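You operate a simulated robot arm through the tools that you are given. There is no shell and no other tool. Be economical: measure what you need, move in short steps, check, and stop when the job is done.

Carry out the task below with a simulated two-armed robot. There is one attempt and no reset: what you move stays moved.

TASK
On the top of the green cabinet, fold the rag in half.

It is judged by the outcome, as a careful person would: the job done as asked, and still so three seconds after it is handed in. It fails if anything else is knocked over, pushed out of place, dropped, spilled or broken. Flat cloth is picked up by pressing the open fingertips on it (5 to 10 N) and closing them slowly along it; thin cloth reads only 2 to 8 mm in the jaws.

THE ROBOT
Two 6-joint arms with two-finger parallel grippers on one trunk, on a base that drives. Base frame: it is fixed to the floor where the robot stands at the start and does not move with it; the origin is under the middle of the robot, x ahead of it, y to its left, z up. Lengths are in cm, angles in rad, forces in N, time in s.
The left shoulder is at the start at [-9.6, 17.7, 78.1], the right one opposite. With the tool pointing down near the work surface each hand reaches from about 10 to 70 cm from the robot's upright axis, wherever it stands, measured 20 degrees to its own side. Places, roughly: top of the green cabinet [50, 10, 90]. Payload 1.57 kg a hand.
The TCP of each hand is the grasp point between the finger pads, 3 cm short of the fingertips. In the tool frame z runs along the fingers and y along their closing line. Largest opening 8 cm; finger width 1.7, thickness 1.2; the body of the gripper, 4 by 8.2 cm, starts 8 cm behind the TCP.
Orientation is that of the tool frame in the base frame, as a unit quaternion [w, x, y, z]. With the fingers straight down and closing along the base's y, the tool's x points along the base's -x, its y along +y and its z along -z.

THE INTERFACE
- The arms move only by the tool send_rows. It takes "left_moves", "right_moves" or both (then of equal length, played together; a hand with none holds still); each is a list of rows, each an object of numbers (a shift or turn left out is 0, a gripper value left out holds the last): "tx", "ty", "tz": the shift along the tool's x, y, z in cm; "wx", "wy", "wz": the turn, a rotation vector about the tool's x, y, z in rad; "jaw": the finger opening in cm, from 0 to 8. In form: [{"tx": .., "ty": .., "tz": .., "wx": .., "wy": .., "wz": .., "jaw": ..}, ...]. A call has 1 to 8 rows; each row shifts and turns the commanded pose from where the row before left it, along the tool's axes as they then stand. Rows are played at 5 a second. More than 5 cm and 0.15 rad between two rows, or a gripper value outside its range, and nothing of the call is played. A pose out of reach is approached as far as the arm can. The call stops where the force on the tool passes 40 N (or 10 N more than at its start, if that is more) or the arm is blocked; 0.2 s more then pass. The fingers move at their own pace (about 7.2 cm/s each) and stop on an object; they squeeze with about 41 N. The grip force told is the motor's: it shows also when the fingers shut on nothing. Time passes only in rows, and 0.2 s behind the last, so rows that do not move let the fingers close. The reply holds the time, the measured pose of the TCP, the force on the tool along the base axes, the opening and the grip force, in the units named above and with some noise, with the torque about the TCP (base axes, N m) and any sound that the robot's microphone picked up.
- Cameras (640 x 400 px; columns grow to the right, rows downward): "scene" is now at [2.29, -0.91, 151.29]; the picture's right is [-0.10, -0.99, 0.00], its down [-0.79, 0.08, -0.61] and it looks along [0.61, -0.06, -0.79] (base axes); focal length 249 px, centre (320, 200). "left" rides on the left gripper at [7.2, 0.7, -12.2] in its tool frame; the picture's right is [-0.09, 1.00, 0.00], its down [-0.84, -0.08, -0.54] and it looks along [-0.54, -0.05, 0.84] (tool axes); focal length 238 px, centre (320, 200). "right" rides on the right gripper at [7.2, -0.7, -12.2] in its tool frame; the picture's right is [0.09, 1.00, 0.00], its down [-0.84, 0.08, -0.54] and it looks along [-0.54, 0.05, 0.84] (tool axes); focal length 238 px, centre (320, 200).
- capture(camera): a new picture of that camera. It takes no simulated time.
- raise_lower(by): slides the trunk up (or, below 0, down) by that many cm; the arms and the scene camera ride with it, the base frame stays. It gives what a move gives, with no picture.
- steer(legs): drives the robot by 1 to 6 legs, each [ahead, left, turn to the left] in cm, cm and rad, along the robot's own axes; the way and the turn of a leg run together, so that a leg with both is an arc; at most 150 cm and 3.142 rad a leg. The arms and the cameras ride along, it lands a little off, and it stops where it bumps. It gives what a move gives.
- turn_head(pan, tilt): turns the head with the scene camera to pan (to the left, within 2.496 rad either way) and tilt (down, from -0.506 to 1.204), counted from straight ahead of the robot. It gives what a move gives.
- pixel_to_xyz(camera, pixels): for up to 12 pixels [column, row] of the newest picture of that camera ("zoom" is the newest enlarged one), the place [x, y, z] in the base frame of the surface seen there, good to about 0.3 cm, but the place of the scene camera against the robot may be out by one fixed shift of up to 2.5 cm in any direction. It takes no simulated time.
- enlarge(camera, box): a new picture of the part [left, top, right, bottom] of that camera's present view, enlarged. It takes no simulated time.
- sign_off(): hands the job in; it is judged then, once.

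Go step by step. Measure first, check grasps and placings, and put right what went wrong. The budget is 80 turns and 58 pictures, counting those below and the enlarged ones. Unless the task says otherwise, let go and move clear before handing in, and close with one line.

The tools are called after ">>>" by a JSON object that holds its "method" and its "body". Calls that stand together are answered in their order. send_rows: Moves the arms, as the interface text tells. Its arguments: {"type":"object","properties":{"left_moves":{"type":"array","items":{"type":"object","properties":{"tx":{"type":"number"},"ty":{"type":"number"},"tz":{"type":"number"},"wx":{"type":"number"},"wy":{"type":"number"},"wz":{"type":"number"},"jaw":{"type":"number"}}}},"right_moves":{"type":"array","items":{"type":"object","properties":{"tx":{"type":"number"},"ty":{"type":"number"},"tz":{"type":"number"},"wx":{"type":"number"},"wy":{"type":"number"},"wz":{"type":"number"},"jaw":{"type":"number"}}}}},"required":[]} The other tools are called the same way: raise_lower (by) slides the trunk up or down; steer (legs) drives the base; turn_head (pan, tilt) turns the head that bears the scene camera; capture (camera) takes a picture; pixel_to_xyz (camera, pixels) gives the place of the surface under pixels of a picture; enlarge (camera, box) takes an enlarged picture of a part of a camera's view; sign_off () hands the job in.

At the start:

```text
clock: 0.0
left_ee_pos: [52.43, 22.62, 109.12]
left_tool_rot: [0.0, 0.0, 1.0, 0.0]
left_ft_force: [0.2, 0.7, -0.5]
left_moment: [0.0, -0.01, -0.02]
left_gripper_width: 7.97
left_grip_force: 0.0
right_ee_pos: [44.65, -22.19, 107.44]
right_tool_rot: [0.0, 0.0, 1.0, 0.0]
right_ft_force: [-0.7, 1.0, -0.2]
right_moment: [0.0, 0.01, -0.01]
right_gripper_width: 8.0
right_grip_force: 0.1
trunk travel left (down, up): [-22.5, 10.3]
robot x, y, heading: [-0.21, -0.03, 0.004]
head pan, tilt: [-0.101, 0.913]
```

scene: 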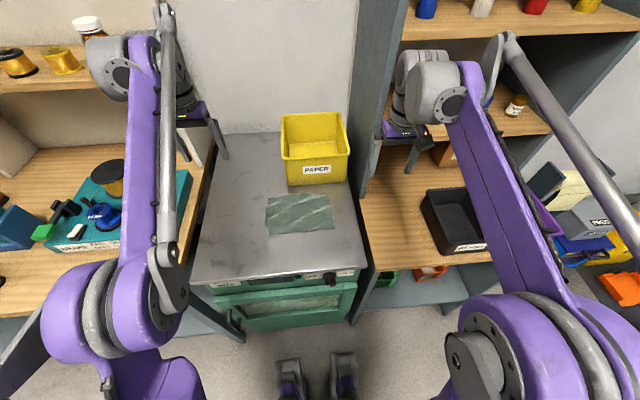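
right: 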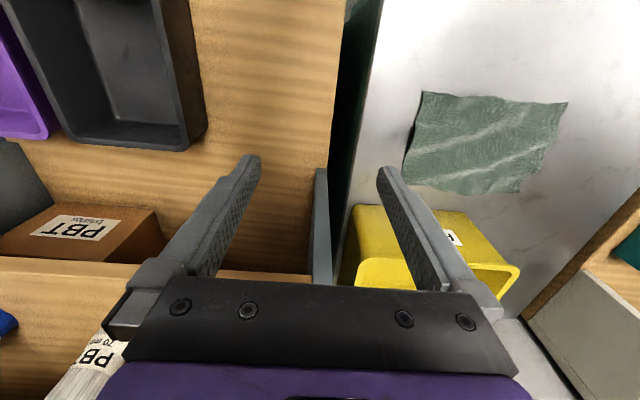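
left: 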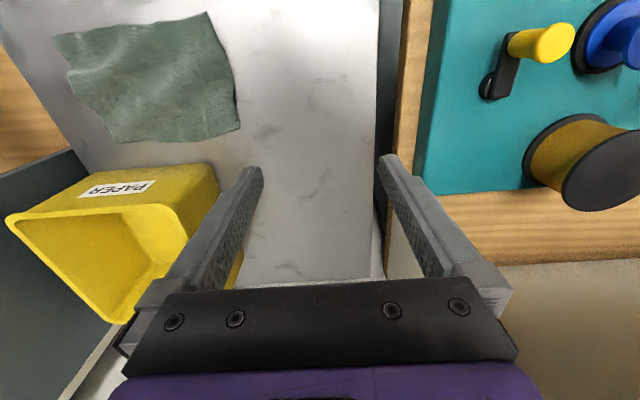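

The rag lies on the cabinet top at about (300,213) in the scene picture and (150,80) in the left picture. I'll measure its corners with the wrist cameras, and the bin as well.

>>> {"method": "pixel_to_xyz", "body": {"camera": "left", "pixels": [[57, 36], [208, 14], [238, 130], [114, 141], [72, 75], [232, 70], [160, 80], [300, 100], [120, 185], [215, 185], [190, 165]]}}

>>> {"method": "pixel_to_xyz", "body": {"camera": "right", "pixels": [[423, 93], [566, 103], [518, 192], [404, 178], [415, 130], [545, 150], [480, 140], [365, 150]]}}

>>> {"method": "pixel_to_xyz", "body": {"camera": "scene", "pixels": [[268, 196], [330, 194], [335, 228], [268, 234], [300, 213], [285, 160], [346, 155], [290, 185], [346, 182], [195, 280], [360, 265]]}}

>>> {"method": "enlarge", "body": {"camera": "scene", "box": [190, 100, 370, 290]}}

```text
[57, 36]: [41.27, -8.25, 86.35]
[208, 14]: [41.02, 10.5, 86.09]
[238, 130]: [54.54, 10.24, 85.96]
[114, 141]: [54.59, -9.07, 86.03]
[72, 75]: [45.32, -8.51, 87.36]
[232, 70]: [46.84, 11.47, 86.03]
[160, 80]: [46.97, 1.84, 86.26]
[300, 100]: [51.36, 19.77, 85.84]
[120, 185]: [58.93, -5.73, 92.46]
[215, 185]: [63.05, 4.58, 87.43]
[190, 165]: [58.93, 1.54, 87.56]
```

```text
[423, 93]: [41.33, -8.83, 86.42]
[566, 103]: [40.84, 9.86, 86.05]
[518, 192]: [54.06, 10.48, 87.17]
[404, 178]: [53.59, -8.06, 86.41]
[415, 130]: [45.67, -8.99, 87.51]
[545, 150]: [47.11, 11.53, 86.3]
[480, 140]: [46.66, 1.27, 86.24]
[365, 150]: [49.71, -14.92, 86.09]
```

```text
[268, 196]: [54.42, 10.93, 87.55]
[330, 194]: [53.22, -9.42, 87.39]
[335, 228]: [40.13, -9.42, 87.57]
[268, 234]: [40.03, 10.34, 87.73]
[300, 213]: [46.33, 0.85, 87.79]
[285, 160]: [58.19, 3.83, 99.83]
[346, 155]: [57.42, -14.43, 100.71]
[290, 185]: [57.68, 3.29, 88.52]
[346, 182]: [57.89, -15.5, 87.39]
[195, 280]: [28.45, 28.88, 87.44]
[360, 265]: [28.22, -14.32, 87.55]
```

```text
2.11 times, centred on (280, 195) of scene
```

zoom: 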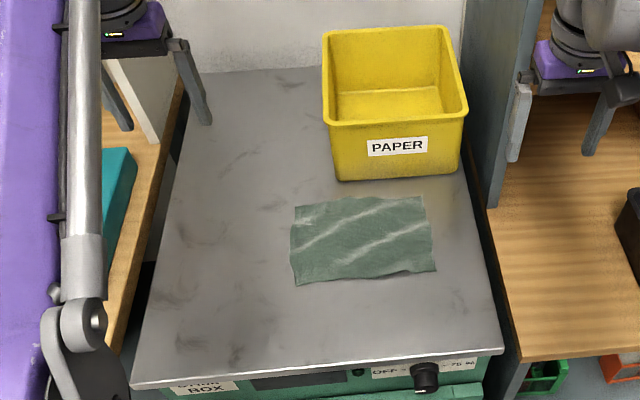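

The wrist cameras agree: the rag spans about x 41–54.5, y −9–11 on a surface at z≈86, and the bin starts at x≈58. Next I'll check where the upright panel right of the cabinet stands before moving the right hand across.

>>> {"method": "pixel_to_xyz", "body": {"camera": "scene", "pixels": [[362, 180], [368, 190], [375, 120], [385, 60], [390, 20], [360, 60], [378, 160], [352, 130]]}}

>>> {"method": "pixel_to_xyz", "body": {"camera": "right", "pixels": [[323, 180], [323, 250], [345, 100], [380, 10], [335, 60]]}}

```text
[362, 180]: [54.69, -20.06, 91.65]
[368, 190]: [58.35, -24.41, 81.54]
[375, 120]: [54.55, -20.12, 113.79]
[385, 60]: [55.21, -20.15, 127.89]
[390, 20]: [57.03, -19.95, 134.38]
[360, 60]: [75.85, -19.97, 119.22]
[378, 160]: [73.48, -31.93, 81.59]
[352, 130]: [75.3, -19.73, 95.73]
```

```text
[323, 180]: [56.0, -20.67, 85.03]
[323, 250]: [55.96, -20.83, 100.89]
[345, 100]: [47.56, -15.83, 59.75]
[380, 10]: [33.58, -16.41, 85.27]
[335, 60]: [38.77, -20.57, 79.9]
```

The panel's front edge is at x≈55, y≈−20, so the right hand at x≈44 is clear of it. I'll bring both hands above the rag's near corners, TCP at z≈92, with the jaws at 3 cm.

>>> {"method": "send_rows", "body": {"left_moves": [{"tx": 1.72, "ty": -2.43, "tz": 2.85, "jaw": 3}, {"tx": 1.72, "ty": -2.43, "tz": 2.85}, {"tx": 1.72, "ty": -2.43, "tz": 2.85}, {"tx": 1.72, "ty": -2.43, "tz": 2.85}, {"tx": 1.72, "ty": -2.43, "tz": 2.85}, {"tx": 1.72, "ty": -2.43, "tz": 2.85}, {}], "right_moves": [{"tx": 0.43, "ty": 2.6, "tz": 2.57, "jaw": 3}, {"tx": 0.43, "ty": 2.6, "tz": 2.57}, {"tx": 0.43, "ty": 2.6, "tz": 2.57}, {"tx": 0.43, "ty": 2.6, "tz": 2.57}, {"tx": 0.43, "ty": 2.6, "tz": 2.57}, {"tx": 0.43, "ty": 2.6, "tz": 2.57}, {}]}}

>>> {"method": "capture", "body": {"camera": "left"}}

>>> {"method": "capture", "body": {"camera": "right"}}

>>> {"method": "capture", "body": {"camera": "scene"}}

```text
clock: 1.6
left_ee_pos: [42.44, 8.3, 92.3]
left_tool_rot: [-0.001, 0.001, 1.0, 0.0]
left_ft_force: [0.2, 0.2, -0.5]
left_moment: [0.01, 0.03, 0.0]
left_gripper_width: 3.0
left_grip_force: 0.0
right_ee_pos: [42.24, -6.58, 91.85]
right_tool_rot: [0.0, 0.001, 1.0, 0.0]
right_ft_force: [0.1, -0.3, 0.3]
right_moment: [-0.02, 0.01, 0.0]
right_gripper_width: 3.02
right_grip_force: 0.0
trunk travel left (down, up): [-22.5, 10.3]
robot x, y, heading: [-0.13, -0.2, -0.001]
head pan, tilt: [-0.101, 0.913]
```

```text
53 pictures are left
```

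left: 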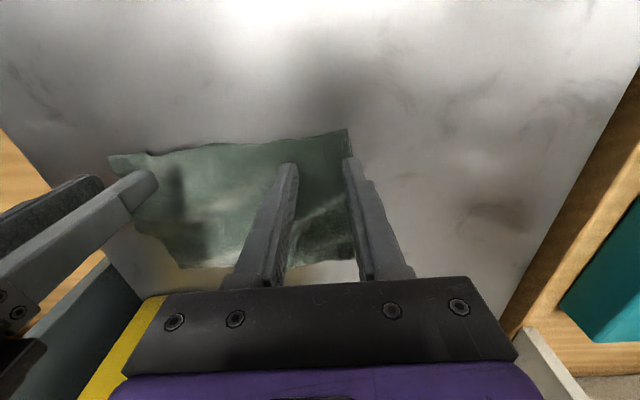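

```text
52 pictures are left
```

right: 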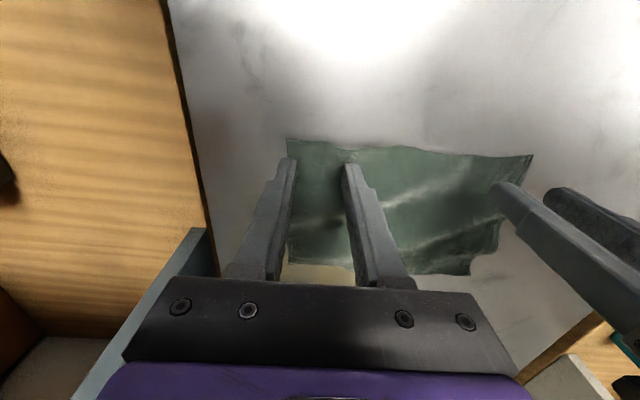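

```text
51 pictures are left
```

scene: 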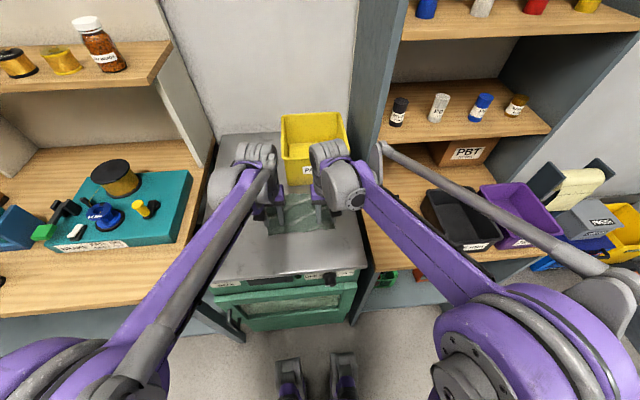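

>>> {"method": "pixel_to_xyz", "body": {"camera": "left", "pixels": [[346, 130], [330, 134], [300, 140], [200, 147], [150, 154], [110, 157], [352, 255], [348, 160], [190, 264], [135, 225]]}}

>>> {"method": "pixel_to_xyz", "body": {"camera": "right", "pixels": [[287, 139], [320, 142], [360, 150], [410, 148], [470, 156], [531, 155], [290, 258], [472, 270], [497, 235], [288, 180]]}}

```text
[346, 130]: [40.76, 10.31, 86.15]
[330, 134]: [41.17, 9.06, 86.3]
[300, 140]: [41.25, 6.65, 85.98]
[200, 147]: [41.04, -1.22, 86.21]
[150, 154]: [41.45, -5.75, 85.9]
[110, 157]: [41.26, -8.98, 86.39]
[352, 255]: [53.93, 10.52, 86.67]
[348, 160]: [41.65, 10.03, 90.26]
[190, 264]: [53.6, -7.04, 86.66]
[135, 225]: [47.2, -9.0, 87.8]
```

```text
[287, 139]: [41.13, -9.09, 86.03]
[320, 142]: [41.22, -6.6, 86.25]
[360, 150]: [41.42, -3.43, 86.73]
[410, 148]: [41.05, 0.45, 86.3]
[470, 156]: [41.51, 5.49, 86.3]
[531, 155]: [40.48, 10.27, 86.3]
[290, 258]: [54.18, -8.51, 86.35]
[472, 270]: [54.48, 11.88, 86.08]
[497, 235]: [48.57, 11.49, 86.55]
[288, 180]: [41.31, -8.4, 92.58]
```

The near edge runs at x≈41.2 from y≈−9 to 10.3, and both fingertip pairs sit above it. I'll shift each hand about 0.4 cm inward and lower gently toward contact.

>>> {"method": "send_rows", "body": {"left_moves": [{"tx": 0.15, "ty": -0.5, "tz": 1.0}, {"tz": 1.0}, {"tz": 0.7}, {"tz": 0.3}, {"tz": 0.2}, {}], "right_moves": [{"ty": 0.4, "tz": 1.0}, {"tz": 0.8}, {"tz": 0.5}, {"tz": 0.3}, {"tz": 0.2}, {}]}}

```text
clock: 3.0
left_ee_pos: [41.95, 7.73, 89.17]
left_tool_rot: [0.002, 0.0, 1.0, 0.0]
left_ft_force: [0.8, -1.4, 21.0]
left_moment: [-0.03, -0.03, -0.01]
left_gripper_width: 2.99
left_grip_force: 0.0
right_ee_pos: [42.05, -6.08, 89.25]
right_tool_rot: [0.001, -0.001, 1.0, 0.0]
right_ft_force: [0.1, -0.5, 1.5]
right_moment: [-0.01, 0.0, 0.01]
right_gripper_width: 3.02
right_grip_force: 0.1
trunk travel left (down, up): [-22.5, 10.3]
robot x, y, heading: [0.04, -0.15, 0.001]
head pan, tilt: [-0.101, 0.913]
stopped in row 6 (left hand): the force on the tool passed its limit at 42 N (the readings are from after the stop); the commanded pose is now the measured one
```

The left hand is in contact at z≈89.2 but pressing 21 N, while the right is just touching. I'll ease the left off and press the right slightly.

>>> {"method": "send_rows", "body": {"left_moves": [{"tz": -0.05}, {}], "right_moves": [{"tz": 0.06}, {}]}}

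```text
clock: 3.6
left_ee_pos: [42.12, 7.78, 89.2]
left_tool_rot: [0.003, -0.001, 1.0, 0.0]
left_ft_force: [0.3, -0.3, 16.9]
left_moment: [0.0, -0.01, 0.01]
left_gripper_width: 3.0
left_grip_force: 0.0
right_ee_pos: [42.05, -6.07, 89.21]
right_tool_rot: [0.001, 0.0, 1.0, 0.0]
right_ft_force: [0.5, -0.2, 2.6]
right_moment: [0.03, -0.03, -0.01]
right_gripper_width: 2.98
right_grip_force: 0.0
trunk travel left (down, up): [-22.5, 10.3]
robot x, y, heading: [-0.03, -0.32, 0.001]
head pan, tilt: [-0.101, 0.913]
```

Left 17 N, right 2.6 N; one more small trim brings both into the 5–10 N range.

>>> {"method": "send_rows", "body": {"left_moves": [{"tz": -0.11}, {}], "right_moves": [{"tz": 0.08}, {}]}}

```text
clock: 4.2
left_ee_pos: [42.0, 7.73, 89.25]
left_tool_rot: [0.002, 0.0, 1.0, 0.0]
left_ft_force: [0.7, -0.2, -0.6]
left_moment: [-0.01, 0.0, 0.03]
left_gripper_width: 3.01
left_grip_force: 0.2
right_ee_pos: [42.0, -6.03, 89.19]
right_tool_rot: [0.001, 0.0, 1.0, 0.0]
right_ft_force: [-2.4, -2.3, 20.7]
right_moment: [-0.08, 0.03, -0.02]
right_gripper_width: 3.0
right_grip_force: 0.0
trunk travel left (down, up): [-22.5, 10.3]
robot x, y, heading: [0.21, 0.11, 0.001]
head pan, tilt: [-0.101, 0.913]
```

The contact is stiff at about 200 N/cm, so I'll use finer trims.

>>> {"method": "send_rows", "body": {"left_moves": [{"tz": 0.045}, {}], "right_moves": [{"tz": -0.055}, {}]}}

```text
clock: 4.8
left_ee_pos: [42.05, 7.7, 89.33]
left_tool_rot: [0.001, 0.0, 1.0, 0.0]
left_ft_force: [-0.5, -1.5, 0.7]
left_moment: [0.01, 0.03, 0.01]
left_gripper_width: 2.98
left_grip_force: 0.1
right_ee_pos: [41.97, -6.02, 89.09]
right_tool_rot: [0.001, 0.0, 1.0, 0.0]
right_ft_force: [-4.1, -3.8, 21.9]
right_moment: [-0.15, 0.12, -0.02]
right_gripper_width: 3.0
right_grip_force: 0.0
trunk travel left (down, up): [-22.5, 10.3]
robot x, y, heading: [0.18, 0.16, -0.008]
head pan, tilt: [-0.101, 0.913]
```

>>> {"method": "send_rows", "body": {"left_moves": [{"tz": 0.04}, {}], "right_moves": [{"tz": -0.07}, {}]}}

```text
clock: 5.4
left_ee_pos: [42.02, 7.72, 89.14]
left_tool_rot: [0.002, -0.001, 1.0, 0.0]
left_ft_force: [0.2, -0.3, 0.5]
left_moment: [0.01, -0.01, 0.0]
left_gripper_width: 2.99
left_grip_force: 0.0
right_ee_pos: [42.0, -6.12, 89.1]
right_tool_rot: [0.001, 0.0, 1.0, 0.0]
right_ft_force: [-0.9, -4.4, 24.2]
right_moment: [-0.19, 0.03, 0.01]
right_gripper_width: 3.0
right_grip_force: 0.1
trunk travel left (down, up): [-22.5, 10.3]
robot x, y, heading: [-0.07, -0.06, -0.004]
head pan, tilt: [-0.101, 0.913]
```

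>>> {"method": "send_rows", "body": {"left_moves": [{"tz": 0.05}, {}], "right_moves": [{"tz": -0.1}, {}]}}

```text
clock: 6.0
left_ee_pos: [42.16, 7.76, 89.24]
left_tool_rot: [0.001, 0.0, 1.0, 0.0]
left_ft_force: [-1.3, -0.3, 3.8]
left_moment: [0.0, 0.04, -0.01]
left_gripper_width: 3.02
left_grip_force: 0.0
right_ee_pos: [41.98, -6.08, 89.24]
right_tool_rot: [0.001, 0.0, 1.0, 0.0]
right_ft_force: [-1.9, 0.2, 1.3]
right_moment: [0.01, 0.01, 0.01]
right_gripper_width: 3.0
right_grip_force: 0.0
trunk travel left (down, up): [-22.5, 10.3]
robot x, y, heading: [0.1, 0.35, 0.0]
head pan, tilt: [-0.101, 0.913]
```

Both now press lightly (3.8 N and 1.3 N). A small further press, then I'll close both jaws slowly in steps.

>>> {"method": "send_rows", "body": {"left_moves": [{"tz": 0.03}, {"jaw": 2.5}, {"jaw": 2.0}, {"jaw": 1.5}, {"jaw": 1.0}, {"jaw": 0.5}, {"jaw": 0.0}, {}], "right_moves": [{"tz": 0.05}, {"jaw": 2.5}, {"jaw": 2.0}, {"jaw": 1.5}, {"jaw": 1.0}, {"jaw": 0.5}, {"jaw": 0.0}, {}]}}

>>> {"method": "capture", "body": {"camera": "left"}}

>>> {"method": "capture", "body": {"camera": "right"}}

```text
clock: 7.8
left_ee_pos: [41.96, 7.65, 89.16]
left_tool_rot: [0.003, 0.0, 1.0, -0.001]
left_ft_force: [1.9, -17.6, 18.2]
left_moment: [-0.52, -0.03, 0.14]
left_gripper_width: 0.26
left_grip_force: 24.5
right_ee_pos: [42.09, -5.99, 89.24]
right_tool_rot: [0.001, 0.0, 1.0, 0.001]
right_ft_force: [-0.8, 17.7, 8.2]
right_moment: [0.58, -0.01, 0.13]
right_gripper_width: 0.25
right_grip_force: 24.7
trunk travel left (down, up): [-22.5, 10.3]
robot x, y, heading: [0.4, 0.16, 0.002]
head pan, tilt: [-0.101, 0.913]
```

```text
50 pictures are left
```

left: 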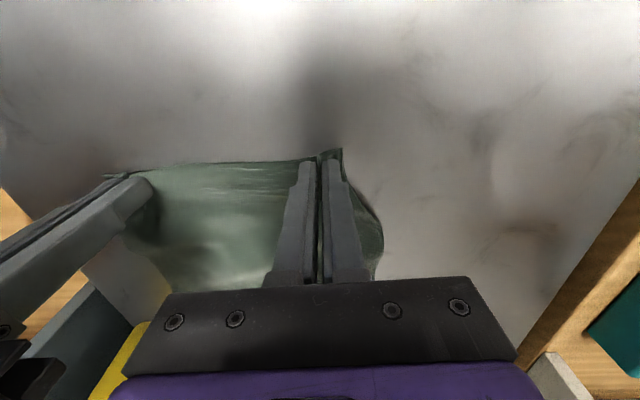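

```text
49 pictures are left
```

right: 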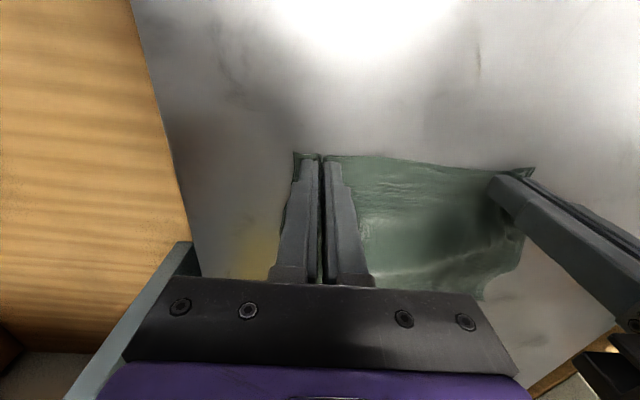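

Both hands hold cloth (2.6 and 2.5 mm), with the edge taut at about 17 N. I'll relieve the tension inward, lift about 3 cm and check that the grasp holds.

>>> {"method": "send_rows", "body": {"left_moves": [{"ty": -0.2, "tz": -0.2}, {"ty": -0.1, "tx": -0.1, "tz": -0.6}, {"tx": -0.3, "tz": -1.0}, {"tx": -0.5, "tz": -1.0}, {}], "right_moves": [{"ty": 0.2, "tz": -0.2}, {"ty": 0.1, "tx": -0.1, "tz": -0.6}, {"tx": -0.3, "tz": -1.0}, {"tx": -0.5, "tz": -1.0}, {}]}}

>>> {"method": "capture", "body": {"camera": "left"}}

>>> {"method": "capture", "body": {"camera": "right"}}

>>> {"method": "enlarge", "body": {"camera": "scene", "box": [190, 100, 370, 290]}}

```text
clock: 9.0
left_ee_pos: [42.93, 7.54, 91.87]
left_tool_rot: [0.0, 0.0, 1.0, 0.0]
left_ft_force: [-0.4, -3.4, 0.3]
left_moment: [-0.1, -0.02, 0.05]
left_gripper_width: 0.24
left_grip_force: 23.4
right_ee_pos: [43.05, -5.51, 91.89]
right_tool_rot: [0.001, -0.001, 1.0, 0.0]
right_ft_force: [0.5, 3.8, 0.5]
right_moment: [0.1, -0.01, 0.05]
right_gripper_width: 0.23
right_grip_force: 23.2
trunk travel left (down, up): [-22.5, 10.3]
robot x, y, heading: [-0.17, -0.2, -0.001]
head pan, tilt: [-0.101, 0.913]
```

```text
48 pictures are left
```

left: 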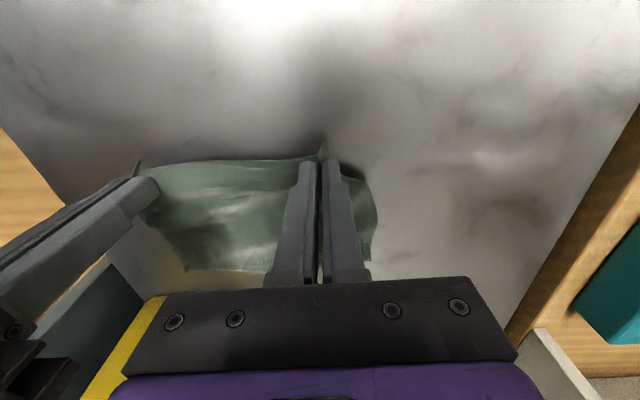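

```text
47 pictures are left
```

right: 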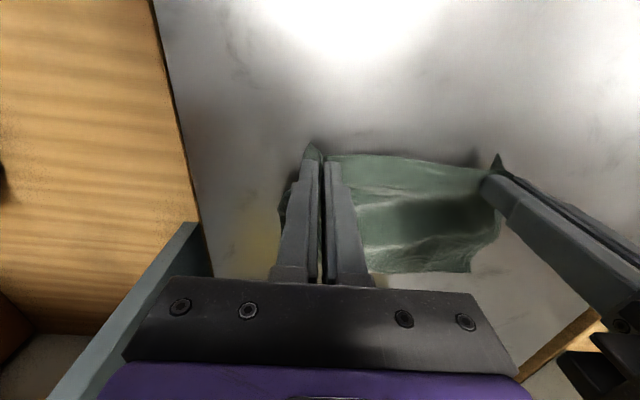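

```text
2.11 times, centred on (280, 195) of scene
```

zoom: 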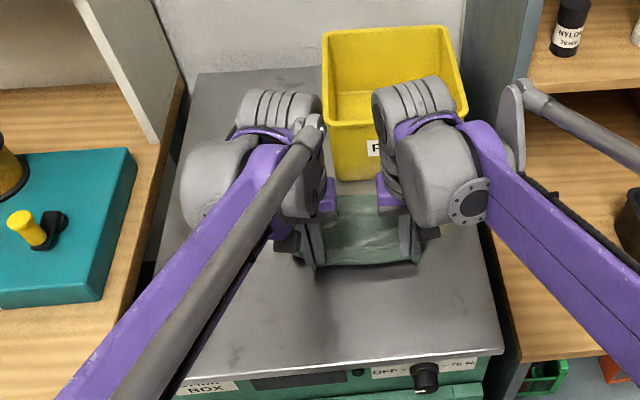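

The grasps hold and the near edge is up. Before carrying it forward, I'll check how far ahead the wrists extend compared with the bin.

>>> {"method": "pixel_to_xyz", "body": {"camera": "zoom", "pixels": [[395, 95], [385, 150], [380, 195], [430, 85], [270, 95], [250, 110], [392, 120], [388, 205], [340, 120], [400, 115], [462, 110]]}}

```text
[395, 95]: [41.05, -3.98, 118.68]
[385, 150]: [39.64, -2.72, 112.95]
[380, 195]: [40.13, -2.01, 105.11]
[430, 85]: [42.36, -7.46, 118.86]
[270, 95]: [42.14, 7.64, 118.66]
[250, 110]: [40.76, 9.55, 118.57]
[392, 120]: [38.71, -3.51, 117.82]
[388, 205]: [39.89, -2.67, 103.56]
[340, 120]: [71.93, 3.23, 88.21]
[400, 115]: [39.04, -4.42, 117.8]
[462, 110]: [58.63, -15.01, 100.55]
```

The wrists' widest parts are above z≈103 and centred over the TCP, so they'll pass over the bin rim (about 99). I'll carry the edge along the arc to x≈52.7, z≈92.

>>> {"method": "send_rows", "body": {"left_moves": [{"tx": -1.0, "tz": -1.2}, {"tx": -1.0, "tz": -1.1}, {"tx": -1.4, "tz": -0.4}, {"tx": -1.4, "tz": -0.2}, {"tx": -1.4, "tz": 0.2}, {"tx": -1.4, "tz": 0.4}, {"tx": -1.1, "tz": 1.0}, {"tx": -1.0, "tz": 1.0}], "right_moves": [{"tx": -1.0, "tz": -1.2}, {"tx": -1.0, "tz": -1.1}, {"tx": -1.4, "tz": -0.4}, {"tx": -1.4, "tz": -0.2}, {"tx": -1.4, "tz": 0.2}, {"tx": -1.4, "tz": 0.4}, {"tx": -1.1, "tz": 1.0}, {"tx": -1.0, "tz": 1.0}]}}

>>> {"method": "capture", "body": {"camera": "left"}}

>>> {"method": "enlarge", "body": {"camera": "scene", "box": [190, 100, 370, 290]}}

```text
clock: 10.8
left_ee_pos: [52.8, 7.42, 92.22]
left_tool_rot: [0.001, 0.0, 1.0, 0.0]
left_ft_force: [0.6, -5.7, -0.6]
left_moment: [-0.14, 0.0, 0.03]
left_gripper_width: 0.25
left_grip_force: 24.0
right_ee_pos: [52.6, -5.82, 92.22]
right_tool_rot: [0.0, 0.001, 1.0, 0.0]
right_ft_force: [-0.6, 6.5, 0.8]
right_moment: [0.17, -0.01, 0.05]
right_gripper_width: 0.26
right_grip_force: 23.5
trunk travel left (down, up): [-22.5, 10.3]
robot x, y, heading: [0.24, 0.06, -0.005]
head pan, tilt: [-0.101, 0.913]
```

```text
45 pictures are left
```

left: 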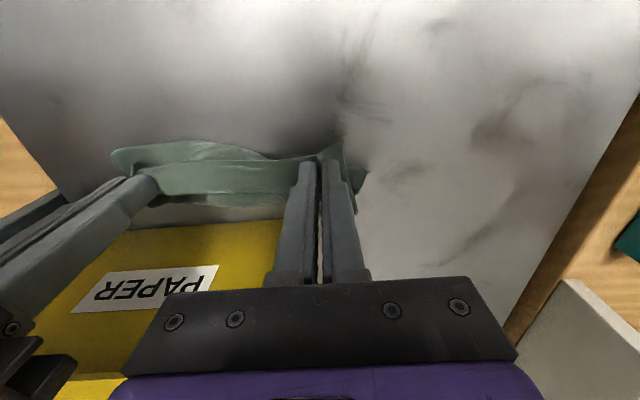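

```text
2.11 times, centred on (280, 195) of scene
```

zoom: 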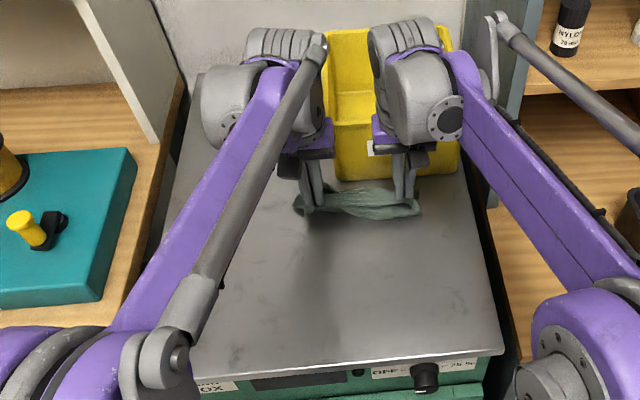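

The flap has been carried over and the crease shows at about (190,143) in the left picture. I'll measure the crease and the lower layer's far edge at about (200,205).

>>> {"method": "pixel_to_xyz", "body": {"camera": "left", "pixels": [[130, 152], [190, 145], [250, 152], [220, 160], [220, 175], [200, 190], [200, 202], [240, 206], [360, 175], [357, 205], [220, 225]]}}

>>> {"method": "capture", "body": {"camera": "right"}}

```text
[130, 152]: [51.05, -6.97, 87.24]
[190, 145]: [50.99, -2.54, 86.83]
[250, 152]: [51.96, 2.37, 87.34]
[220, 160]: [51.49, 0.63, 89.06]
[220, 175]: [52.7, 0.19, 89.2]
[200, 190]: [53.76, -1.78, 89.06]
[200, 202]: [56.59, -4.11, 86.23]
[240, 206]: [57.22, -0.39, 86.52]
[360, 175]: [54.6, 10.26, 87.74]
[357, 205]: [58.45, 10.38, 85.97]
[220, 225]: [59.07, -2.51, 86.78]
```

```text
43 pictures are left
```

right: 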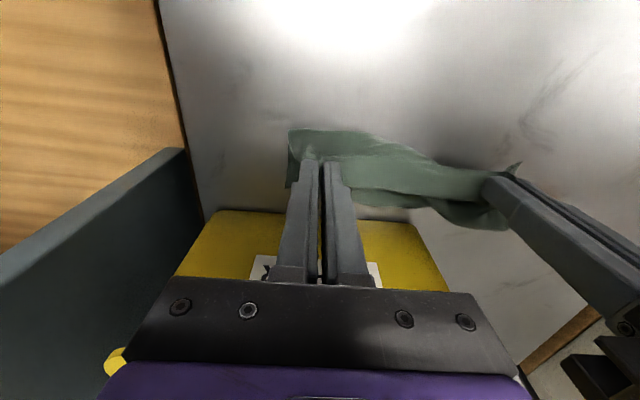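

The rag slid forward about 2.5 cm and the far edge is now at x≈57, too near the bin to finish there. I'll unfold back along the arc and then pull the whole rag toward the robot, so the fold has room.

>>> {"method": "send_rows", "body": {"left_moves": [{"tx": 1.5, "tz": -1.2}, {"tx": 1.5, "tz": -0.8}, {"tx": 1.5}, {"tx": 1.5, "tz": 0.5}, {"tx": 1.5, "tz": 1.0}, {"tx": 1.3, "tz": 1.0}, {"tx": 1.0, "tz": 1.0}, {"tx": 1.0, "tz": 0.5}], "right_moves": [{"tx": 1.5, "tz": -1.2}, {"tx": 1.5, "tz": -0.8}, {"tx": 1.5}, {"tx": 1.5, "tz": 0.5}, {"tx": 1.5, "tz": 1.0}, {"tx": 1.3, "tz": 1.0}, {"tx": 1.0, "tz": 1.0}, {"tx": 1.0, "tz": 0.5}]}}

>>> {"method": "send_rows", "body": {"left_moves": [{"tx": 0.8, "tz": 0.5}, {"tx": 1.0, "tz": 0.4}, {"tx": 1.0, "tz": 0.3}, {"tx": 1.0, "tz": 0.1}, {"tx": 1.0}, {"tx": 1.0}, {}], "right_moves": [{"tx": 0.8, "tz": 0.5}, {"tx": 1.0, "tz": 0.4}, {"tx": 1.0, "tz": 0.3}, {"tx": 1.0, "tz": 0.1}, {"tx": 1.0}, {"tx": 1.0}, {}]}}

>>> {"method": "capture", "body": {"camera": "left"}}

>>> {"method": "capture", "body": {"camera": "right"}}

```text
clock: 12.6
left_ee_pos: [42.03, 7.47, 90.19]
left_tool_rot: [0.001, 0.0, 1.0, 0.0]
left_ft_force: [0.1, -7.7, 1.1]
left_moment: [-0.25, -0.02, 0.05]
left_gripper_width: 0.25
left_grip_force: 23.3
right_ee_pos: [41.97, -5.78, 90.44]
right_tool_rot: [0.0, -0.001, 1.0, -0.001]
right_ft_force: [-1.4, 8.5, -1.0]
right_moment: [0.23, 0.04, 0.09]
right_gripper_width: 0.23
right_grip_force: 23.6
trunk travel left (down, up): [-22.5, 10.3]
robot x, y, heading: [-0.15, -0.07, 0.001]
head pan, tilt: [-0.101, 0.913]
```

```text
clock: 13.4
left_ee_pos: [39.21, 7.33, 89.29]
left_tool_rot: [0.003, 0.001, 1.0, 0.0]
left_ft_force: [0.2, -3.8, 23.0]
left_moment: [-0.15, -0.07, 0.03]
left_gripper_width: 0.26
left_grip_force: 23.6
right_ee_pos: [39.12, -5.68, 89.34]
right_tool_rot: [0.0, 0.0, 1.0, 0.001]
right_ft_force: [-0.8, 4.8, 0.0]
right_moment: [0.1, 0.05, 0.05]
right_gripper_width: 0.23
right_grip_force: 24.2
trunk travel left (down, up): [-22.5, 10.3]
robot x, y, heading: [0.01, 0.04, -0.005]
head pan, tilt: [-0.101, 0.913]
stopped in row 4 (left hand): the force on the tool passed its limit at 47 N (the readings are from after the stop); the commanded pose is now the measured one
```

```text
42 pictures are left
```

left: 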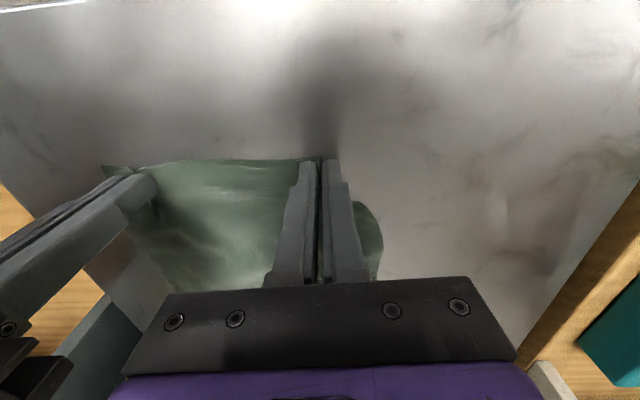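

```text
41 pictures are left
```

right: 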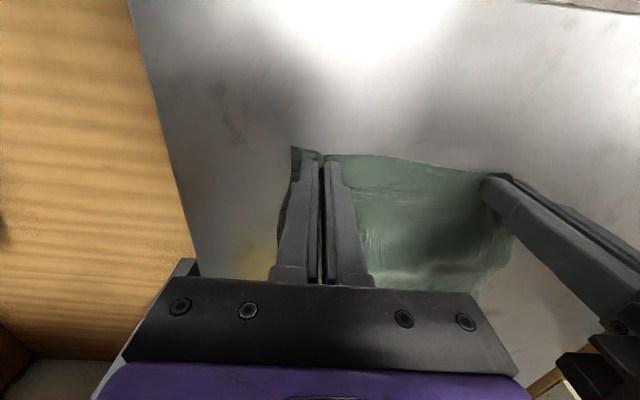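

The rag is unfolded again and sliding with the hands; the left fingertip just touched the top. I'll raise slightly and pull 4 cm more.

>>> {"method": "send_rows", "body": {"left_moves": [{"tz": -0.5}, {"tx": 1.0}, {"tx": 1.0}, {"tx": 1.0}, {"tx": 1.0}, {}], "right_moves": [{"tz": -0.45}, {"tx": 1.0}, {"tx": 1.0}, {"tx": 1.0}, {"tx": 1.0}, {}]}}

>>> {"method": "capture", "body": {"camera": "left"}}

>>> {"method": "capture", "body": {"camera": "right"}}

>>> {"method": "enlarge", "body": {"camera": "scene", "box": [190, 130, 370, 290]}}

```text
clock: 14.8
left_ee_pos: [35.26, 7.41, 89.51]
left_tool_rot: [0.003, 0.0, 1.0, 0.0]
left_ft_force: [1.7, -7.8, -0.3]
left_moment: [-0.25, -0.02, 0.07]
left_gripper_width: 0.25
left_grip_force: 23.9
right_ee_pos: [35.18, -5.67, 89.66]
right_tool_rot: [0.001, 0.0, 1.0, 0.0]
right_ft_force: [-0.2, 6.8, -0.7]
right_moment: [0.24, 0.03, 0.05]
right_gripper_width: 0.23
right_grip_force: 24.1
trunk travel left (down, up): [-22.5, 10.3]
robot x, y, heading: [0.1, -0.01, 0.002]
head pan, tilt: [-0.101, 0.913]
```

```text
40 pictures are left
```

left: 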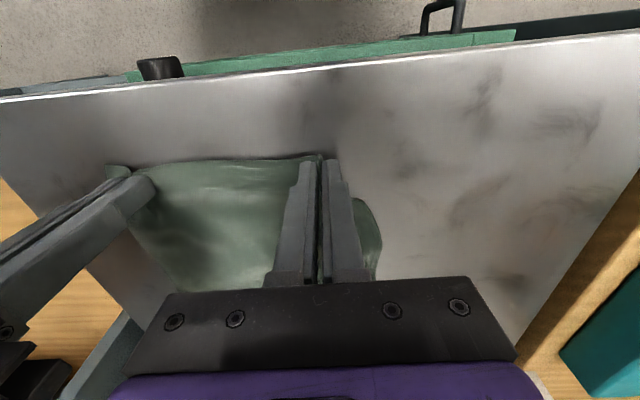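

```text
39 pictures are left
```

right: 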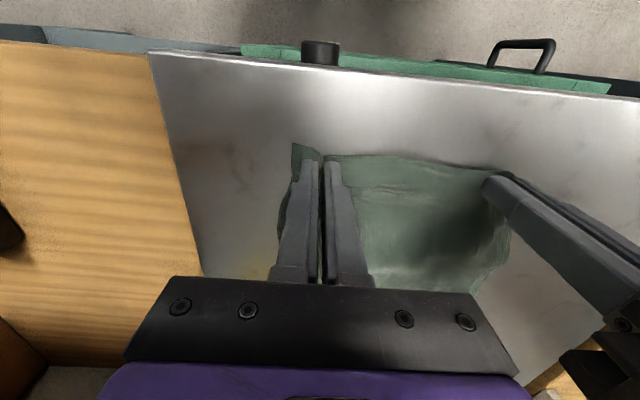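

```text
2.50 times, centred on (280, 210) of scene
```

zoom: 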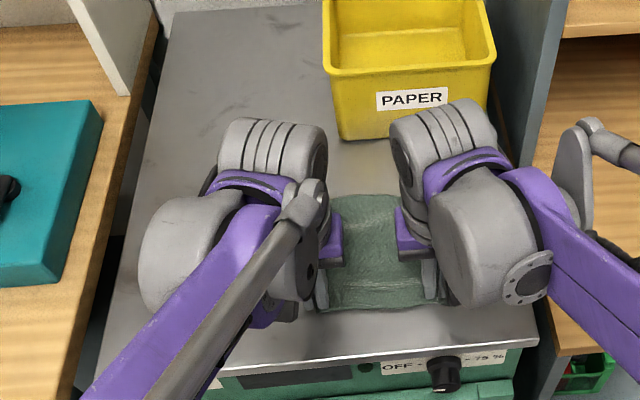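

The rag now lies clear of the bin, near edge at about x 34.5. I'll repeat the fold with a lower arc so less length is pulled and the lower layer stays put.

>>> {"method": "send_rows", "body": {"left_moves": [{"tx": -1.5, "tz": -1.6}, {"tx": -1.5, "tz": -1.2}, {"tx": -1.5, "tz": -0.8}, {"tx": -1.5, "tz": -0.2}, {"tx": -1.5, "tz": 0.4}, {"tx": -1.5, "tz": 0.9}, {"tx": -1.3, "tz": 1.0}, {}], "right_moves": [{"tx": -1.5, "tz": -1.6}, {"tx": -1.5, "tz": -1.2}, {"tx": -1.5, "tz": -0.8}, {"tx": -1.5, "tz": -0.2}, {"tx": -1.5, "tz": 0.4}, {"tx": -1.5, "tz": 0.9}, {"tx": -1.3, "tz": 1.0}, {}]}}

>>> {"method": "capture", "body": {"camera": "left"}}

>>> {"method": "capture", "body": {"camera": "right"}}

>>> {"method": "enlarge", "body": {"camera": "scene", "box": [190, 130, 370, 290]}}

```text
clock: 16.6
left_ee_pos: [45.57, 7.38, 91.1]
left_tool_rot: [0.002, 0.0, 1.0, 0.0]
left_ft_force: [0.0, -5.6, 1.7]
left_moment: [-0.2, -0.03, 0.04]
left_gripper_width: 0.23
left_grip_force: 24.5
right_ee_pos: [45.44, -5.88, 91.24]
right_tool_rot: [0.0, 0.0, 1.0, -0.001]
right_ft_force: [-1.0, 6.6, -0.3]
right_moment: [0.15, 0.02, 0.04]
right_gripper_width: 0.21
right_grip_force: 23.2
trunk travel left (down, up): [-22.5, 10.3]
robot x, y, heading: [0.44, 0.22, -0.001]
head pan, tilt: [-0.101, 0.913]
```

```text
37 pictures are left
```

left: 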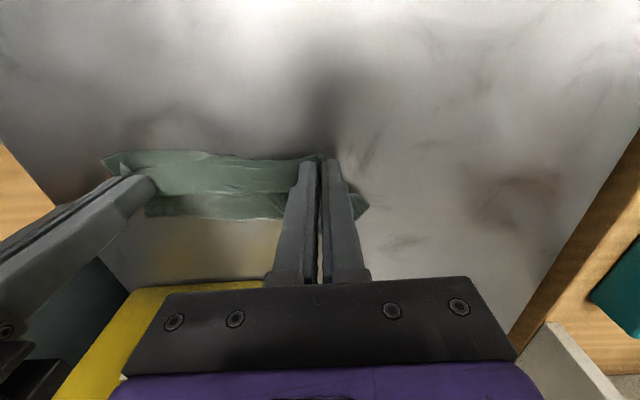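

```text
36 pictures are left
```

right: 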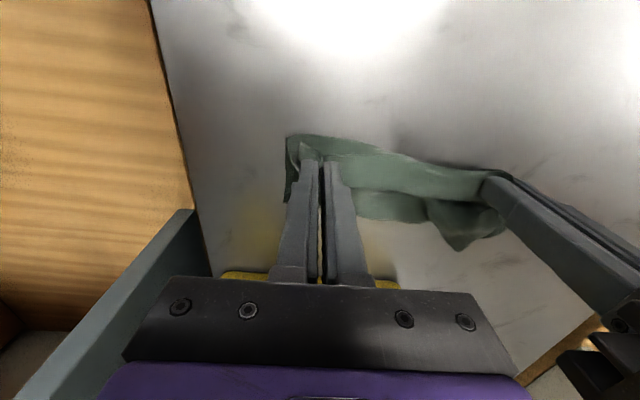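

```text
2.50 times, centred on (280, 210) of scene
```

zoom: 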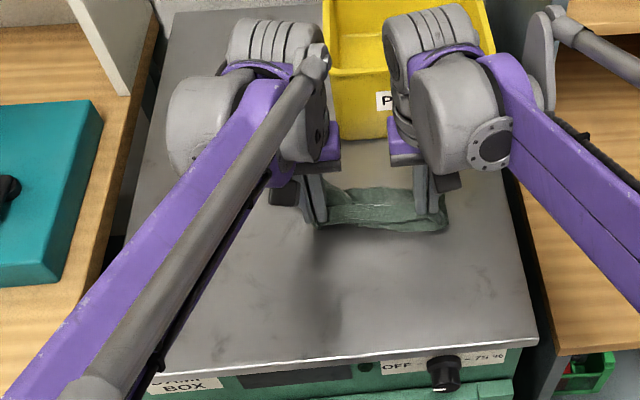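

>>> {"method": "pixel_to_xyz", "body": {"camera": "left", "pixels": [[110, 158], [160, 152], [220, 155], [280, 161], [220, 170], [220, 188], [180, 205], [180, 214], [250, 214], [362, 207], [345, 165]]}}

>>> {"method": "pixel_to_xyz", "body": {"camera": "right", "pixels": [[290, 138], [345, 138], [390, 150], [450, 166], [400, 190], [400, 215], [460, 245], [495, 230], [287, 195], [430, 215]]}}

```text
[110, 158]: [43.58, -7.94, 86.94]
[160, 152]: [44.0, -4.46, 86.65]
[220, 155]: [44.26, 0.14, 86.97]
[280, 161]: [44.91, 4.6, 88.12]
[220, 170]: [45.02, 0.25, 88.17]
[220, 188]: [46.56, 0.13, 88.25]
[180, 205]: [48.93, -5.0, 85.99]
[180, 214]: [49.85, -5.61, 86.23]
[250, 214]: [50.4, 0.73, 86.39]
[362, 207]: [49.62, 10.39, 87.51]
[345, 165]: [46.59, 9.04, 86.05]
```

```text
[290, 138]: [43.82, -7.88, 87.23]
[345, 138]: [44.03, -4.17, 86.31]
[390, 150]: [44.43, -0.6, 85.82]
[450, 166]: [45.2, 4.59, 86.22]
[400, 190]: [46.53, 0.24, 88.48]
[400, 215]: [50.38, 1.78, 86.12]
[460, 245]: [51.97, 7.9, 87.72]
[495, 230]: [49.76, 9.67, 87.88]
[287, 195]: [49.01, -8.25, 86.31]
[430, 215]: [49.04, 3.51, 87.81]
```

The crease is at about x 44 and the lower layer's far edge at about x 50, close to half, while the flap edge has only reached about x 46. There is room before the bin, so I'll carry the flap forward to x≈49.5.

>>> {"method": "send_rows", "body": {"left_moves": [{"tx": -1.0, "tz": -0.3}, {"tx": -1.0}, {"tx": -1.0, "tz": 0.3}, {"tx": -0.8, "tz": 0.4}, {}], "right_moves": [{"tx": -1.0, "tz": -0.3}, {"tx": -1.0}, {"tx": -1.0, "tz": 0.3}, {"tx": -0.8, "tz": 0.4}, {}]}}

>>> {"method": "capture", "body": {"camera": "left"}}

>>> {"method": "capture", "body": {"camera": "right"}}

>>> {"method": "enlarge", "body": {"camera": "scene", "box": [250, 150, 340, 210]}}

```text
clock: 17.8
left_ee_pos: [49.51, 7.39, 90.75]
left_tool_rot: [0.003, 0.0, 1.0, 0.0]
left_ft_force: [1.5, -9.1, 0.0]
left_moment: [-0.29, -0.03, 0.09]
left_gripper_width: 0.25
left_grip_force: 23.5
right_ee_pos: [49.28, -5.77, 90.82]
right_tool_rot: [0.0, 0.0, 1.0, 0.0]
right_ft_force: [-1.2, 9.2, -0.5]
right_moment: [0.27, 0.04, 0.07]
right_gripper_width: 0.25
right_grip_force: 23.7
trunk travel left (down, up): [-22.5, 10.3]
robot x, y, heading: [0.02, -0.04, -0.002]
head pan, tilt: [-0.101, 0.913]
```

```text
34 pictures are left
```

left: 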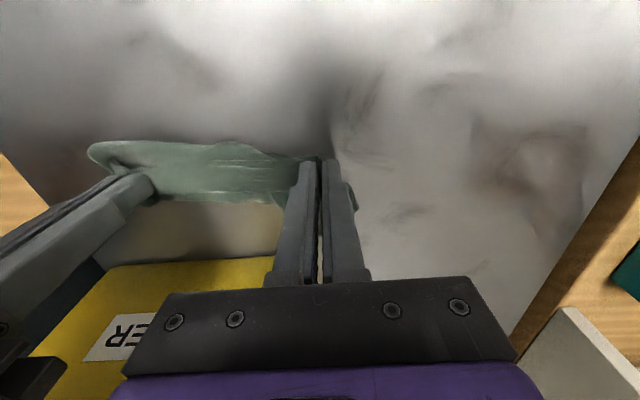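

```text
33 pictures are left
```

right: 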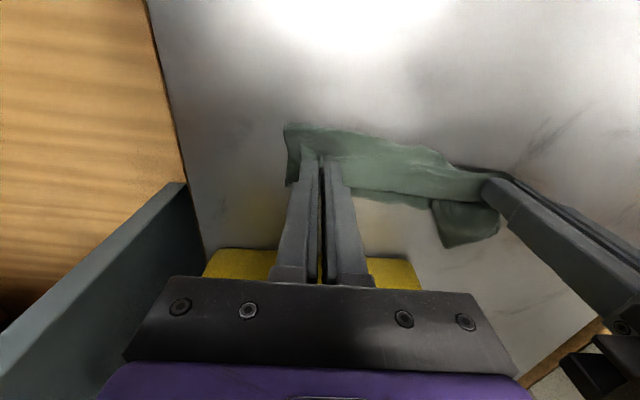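

```text
6.67 times, centred on (295, 180) of scene
```

zoom: 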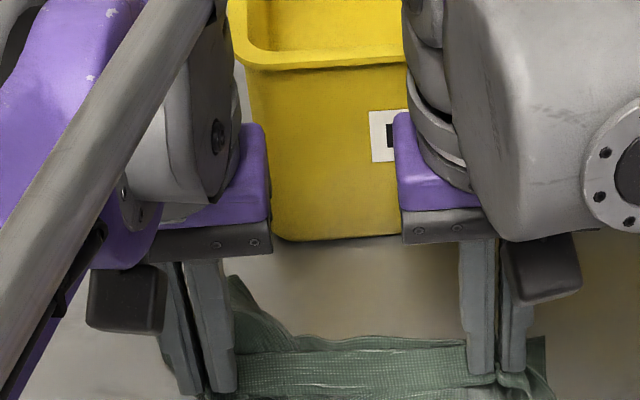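

>>> {"method": "pixel_to_xyz", "body": {"camera": "left", "pixels": [[95, 155], [150, 145], [220, 145], [270, 155], [220, 165], [220, 180], [200, 196], [250, 200], [345, 180], [354, 200]]}}

>>> {"method": "pixel_to_xyz", "body": {"camera": "right", "pixels": [[290, 130], [345, 132], [420, 150], [390, 175], [390, 187], [400, 200], [450, 240], [495, 225], [287, 180], [440, 215]]}}

```text
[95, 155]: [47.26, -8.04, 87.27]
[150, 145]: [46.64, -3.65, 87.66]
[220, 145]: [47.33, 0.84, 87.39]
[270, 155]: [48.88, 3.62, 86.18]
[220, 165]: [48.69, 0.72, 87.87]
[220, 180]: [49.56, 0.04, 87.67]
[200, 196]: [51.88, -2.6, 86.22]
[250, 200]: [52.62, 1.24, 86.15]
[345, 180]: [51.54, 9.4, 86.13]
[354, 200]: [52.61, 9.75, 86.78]
```

```text
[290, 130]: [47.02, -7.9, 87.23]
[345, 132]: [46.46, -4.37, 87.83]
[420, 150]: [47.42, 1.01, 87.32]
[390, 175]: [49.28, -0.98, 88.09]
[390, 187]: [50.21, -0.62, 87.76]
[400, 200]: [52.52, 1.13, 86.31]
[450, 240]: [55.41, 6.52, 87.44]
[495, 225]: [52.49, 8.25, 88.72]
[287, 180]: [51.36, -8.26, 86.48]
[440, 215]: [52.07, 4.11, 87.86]
```

The lower layer keeps sliding along and its far-left corner is rumpling, so this way of folding isn't clean. I'll unfold and flatten the rag by pulling back, then instead pinch its middle line at both sides and lift so it hangs folded in half.

>>> {"method": "send_rows", "body": {"left_moves": [{"tx": 1.0, "tz": -1.5}, {"tx": 1.5, "tz": -1.2}, {"tx": 1.5, "tz": -0.5}, {"tx": 1.5}, {"tx": 1.5, "tz": 0.8}, {"tx": 1.3, "tz": 1.0}, {"tx": 1.3, "tz": 1.0}, {"tx": 1.0, "tz": 0.8}], "right_moves": [{"tx": 1.0, "tz": -1.5}, {"tx": 1.5, "tz": -1.2}, {"tx": 1.5, "tz": -0.5}, {"tx": 1.5}, {"tx": 1.5, "tz": 0.8}, {"tx": 1.3, "tz": 1.0}, {"tx": 1.3, "tz": 1.0}, {"tx": 1.0, "tz": 0.8}]}}

>>> {"method": "send_rows", "body": {"left_moves": [{"tx": 1.0, "tz": 0.2}, {"tx": 1.0, "tz": 0.1}, {"tx": 1.0}, {"tx": 1.0}, {"tx": 1.0}, {}], "right_moves": [{"tx": 1.0, "tz": 0.2}, {"tx": 1.0, "tz": 0.1}, {"tx": 1.0}, {"tx": 1.0}, {"tx": 1.0}, {}]}}

>>> {"method": "capture", "body": {"camera": "left"}}

>>> {"method": "capture", "body": {"camera": "right"}}

```text
clock: 19.6
left_ee_pos: [38.75, 7.54, 90.43]
left_tool_rot: [0.004, -0.001, 1.0, 0.0]
left_ft_force: [1.2, -8.3, 0.6]
left_moment: [-0.27, -0.03, 0.09]
left_gripper_width: 0.22
left_grip_force: 23.9
right_ee_pos: [38.73, -5.7, 90.63]
right_tool_rot: [0.0, 0.0, 1.0, 0.0]
right_ft_force: [-0.8, 8.1, -0.5]
right_moment: [0.26, 0.03, 0.1]
right_gripper_width: 0.25
right_grip_force: 23.3
trunk travel left (down, up): [-22.5, 10.3]
robot x, y, heading: [0.34, -0.11, -0.001]
head pan, tilt: [-0.101, 0.913]
```

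```text
clock: 21.0
left_ee_pos: [33.74, 7.57, 90.03]
left_tool_rot: [0.002, 0.0, 1.0, 0.0]
left_ft_force: [0.3, -9.9, 0.3]
left_moment: [-0.28, -0.01, 0.06]
left_gripper_width: 0.23
left_grip_force: 24.1
right_ee_pos: [33.55, -5.66, 90.15]
right_tool_rot: [0.0, 0.0, 1.0, 0.0]
right_ft_force: [-0.4, 9.6, 0.0]
right_moment: [0.25, 0.06, 0.08]
right_gripper_width: 0.21
right_grip_force: 24.6
trunk travel left (down, up): [-22.5, 10.3]
robot x, y, heading: [-0.01, 0.12, -0.003]
head pan, tilt: [-0.101, 0.913]
```

```text
31 pictures are left
```

left: 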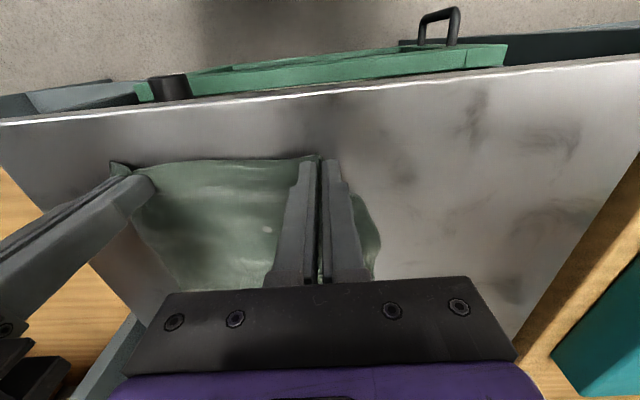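

```text
30 pictures are left
```

right: 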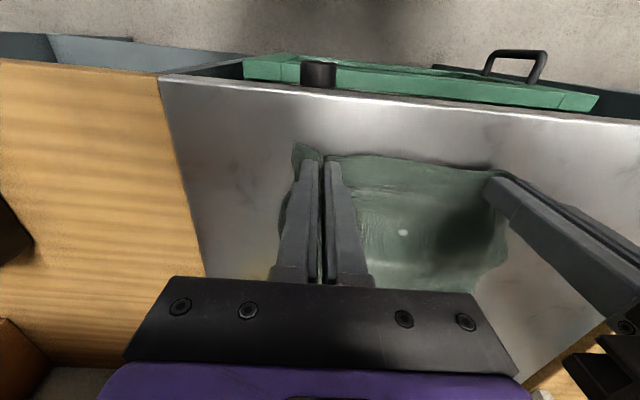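

The rag is flat again. I'll lower almost to the top, open the jaws to let the cloth spread, then lift clear.

>>> {"method": "send_rows", "body": {"left_moves": [{"tz": 0.5}, {"ty": 0.3, "jaw": 0.8}, {"ty": 0.3, "jaw": 1.5}, {"jaw": 2.5}, {}, {"tz": -2}, {"tz": -4}, {"tz": -4}], "right_moves": [{"tz": 0.5}, {"ty": -0.3, "jaw": 0.8}, {"ty": -0.3, "jaw": 1.5}, {"jaw": 2.5}, {}, {"tz": -2}, {"tz": -4}, {"tz": -4}]}}

>>> {"method": "send_rows", "body": {"left_moves": [{"ty": 2}, {"ty": 4}, {"ty": 3}, {}], "right_moves": [{"ty": -2}, {"ty": -4}, {"ty": -3}, {}]}}

>>> {"method": "capture", "body": {"camera": "left"}}

>>> {"method": "capture", "body": {"camera": "right"}}

>>> {"method": "enlarge", "body": {"camera": "scene", "box": [190, 150, 370, 290]}}

```text
clock: 22.8
left_ee_pos: [33.81, 8.07, 99.71]
left_tool_rot: [0.002, 0.0, 1.0, 0.0]
left_ft_force: [-0.2, -0.3, 0.5]
left_moment: [-0.04, 0.01, -0.03]
left_gripper_width: 2.49
left_grip_force: 0.1
right_ee_pos: [33.87, -6.9, 99.61]
right_tool_rot: [0.0, 0.0, 1.0, 0.0]
right_ft_force: [1.1, 0.5, -0.4]
right_moment: [-0.02, -0.02, 0.0]
right_gripper_width: 2.49
right_grip_force: 0.0
trunk travel left (down, up): [-22.5, 10.3]
robot x, y, heading: [-0.56, -0.04, 0.0]
head pan, tilt: [-0.101, 0.913]
```

```text
clock: 23.8
left_ee_pos: [33.8, 17.07, 99.64]
left_tool_rot: [0.003, 0.0, 1.0, 0.0]
left_ft_force: [0.1, 0.5, 0.2]
left_moment: [0.01, -0.01, 0.01]
left_gripper_width: 2.51
left_grip_force: 0.0
right_ee_pos: [33.71, -15.7, 99.5]
right_tool_rot: [0.001, 0.0, 1.0, 0.0]
right_ft_force: [0.7, -0.9, -0.7]
right_moment: [-0.04, -0.01, 0.01]
right_gripper_width: 2.49
right_grip_force: 0.0
trunk travel left (down, up): [-22.5, 10.3]
robot x, y, heading: [0.01, -0.17, 0.003]
head pan, tilt: [-0.101, 0.913]
```

```text
29 pictures are left
```

left: 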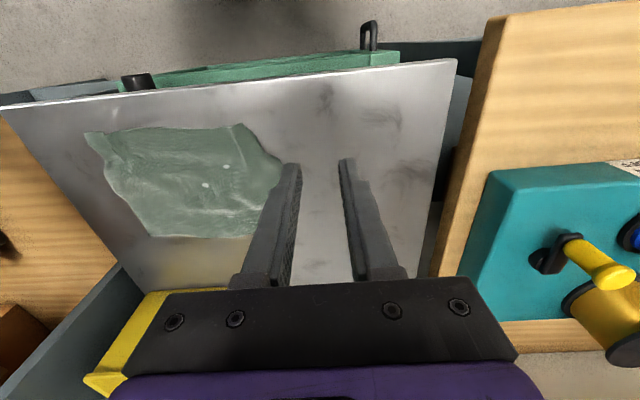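

```text
28 pictures are left
```

right: 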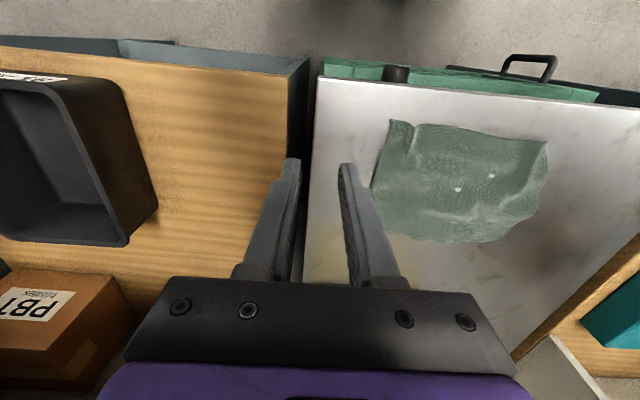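

```text
2.86 times, centred on (280, 220) of scene
```

zoom: 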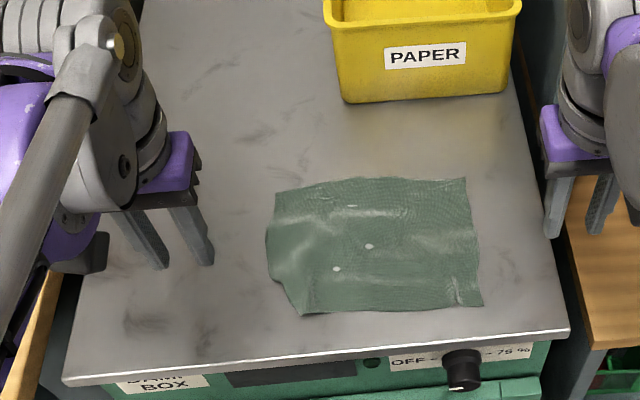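

The rag is flat and free, well clear of the bin. I'll measure its outline and the midpoints of its left and right sides.

>>> {"method": "pixel_to_xyz", "body": {"camera": "left", "pixels": [[86, 133], [242, 125], [282, 165], [262, 205], [255, 234], [150, 235], [105, 170], [125, 200], [170, 126], [200, 238], [190, 185]]}}

>>> {"method": "pixel_to_xyz", "body": {"camera": "right", "pixels": [[391, 121], [546, 142], [543, 185], [520, 215], [500, 237], [445, 241], [384, 228], [373, 185], [382, 155], [470, 129]]}}

```text
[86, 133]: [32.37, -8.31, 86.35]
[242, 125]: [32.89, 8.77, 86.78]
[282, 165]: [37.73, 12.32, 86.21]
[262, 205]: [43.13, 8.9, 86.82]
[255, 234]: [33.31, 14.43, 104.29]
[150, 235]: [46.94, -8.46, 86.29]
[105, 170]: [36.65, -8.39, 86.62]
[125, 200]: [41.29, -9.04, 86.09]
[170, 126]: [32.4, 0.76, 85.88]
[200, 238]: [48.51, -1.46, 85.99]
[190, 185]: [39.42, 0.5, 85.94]
```

```text
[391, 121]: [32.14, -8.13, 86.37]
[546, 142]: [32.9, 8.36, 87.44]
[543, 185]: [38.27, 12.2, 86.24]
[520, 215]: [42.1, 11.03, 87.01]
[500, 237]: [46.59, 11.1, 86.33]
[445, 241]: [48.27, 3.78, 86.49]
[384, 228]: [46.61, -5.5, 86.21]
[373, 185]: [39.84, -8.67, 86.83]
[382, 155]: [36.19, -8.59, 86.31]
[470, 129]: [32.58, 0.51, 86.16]
```

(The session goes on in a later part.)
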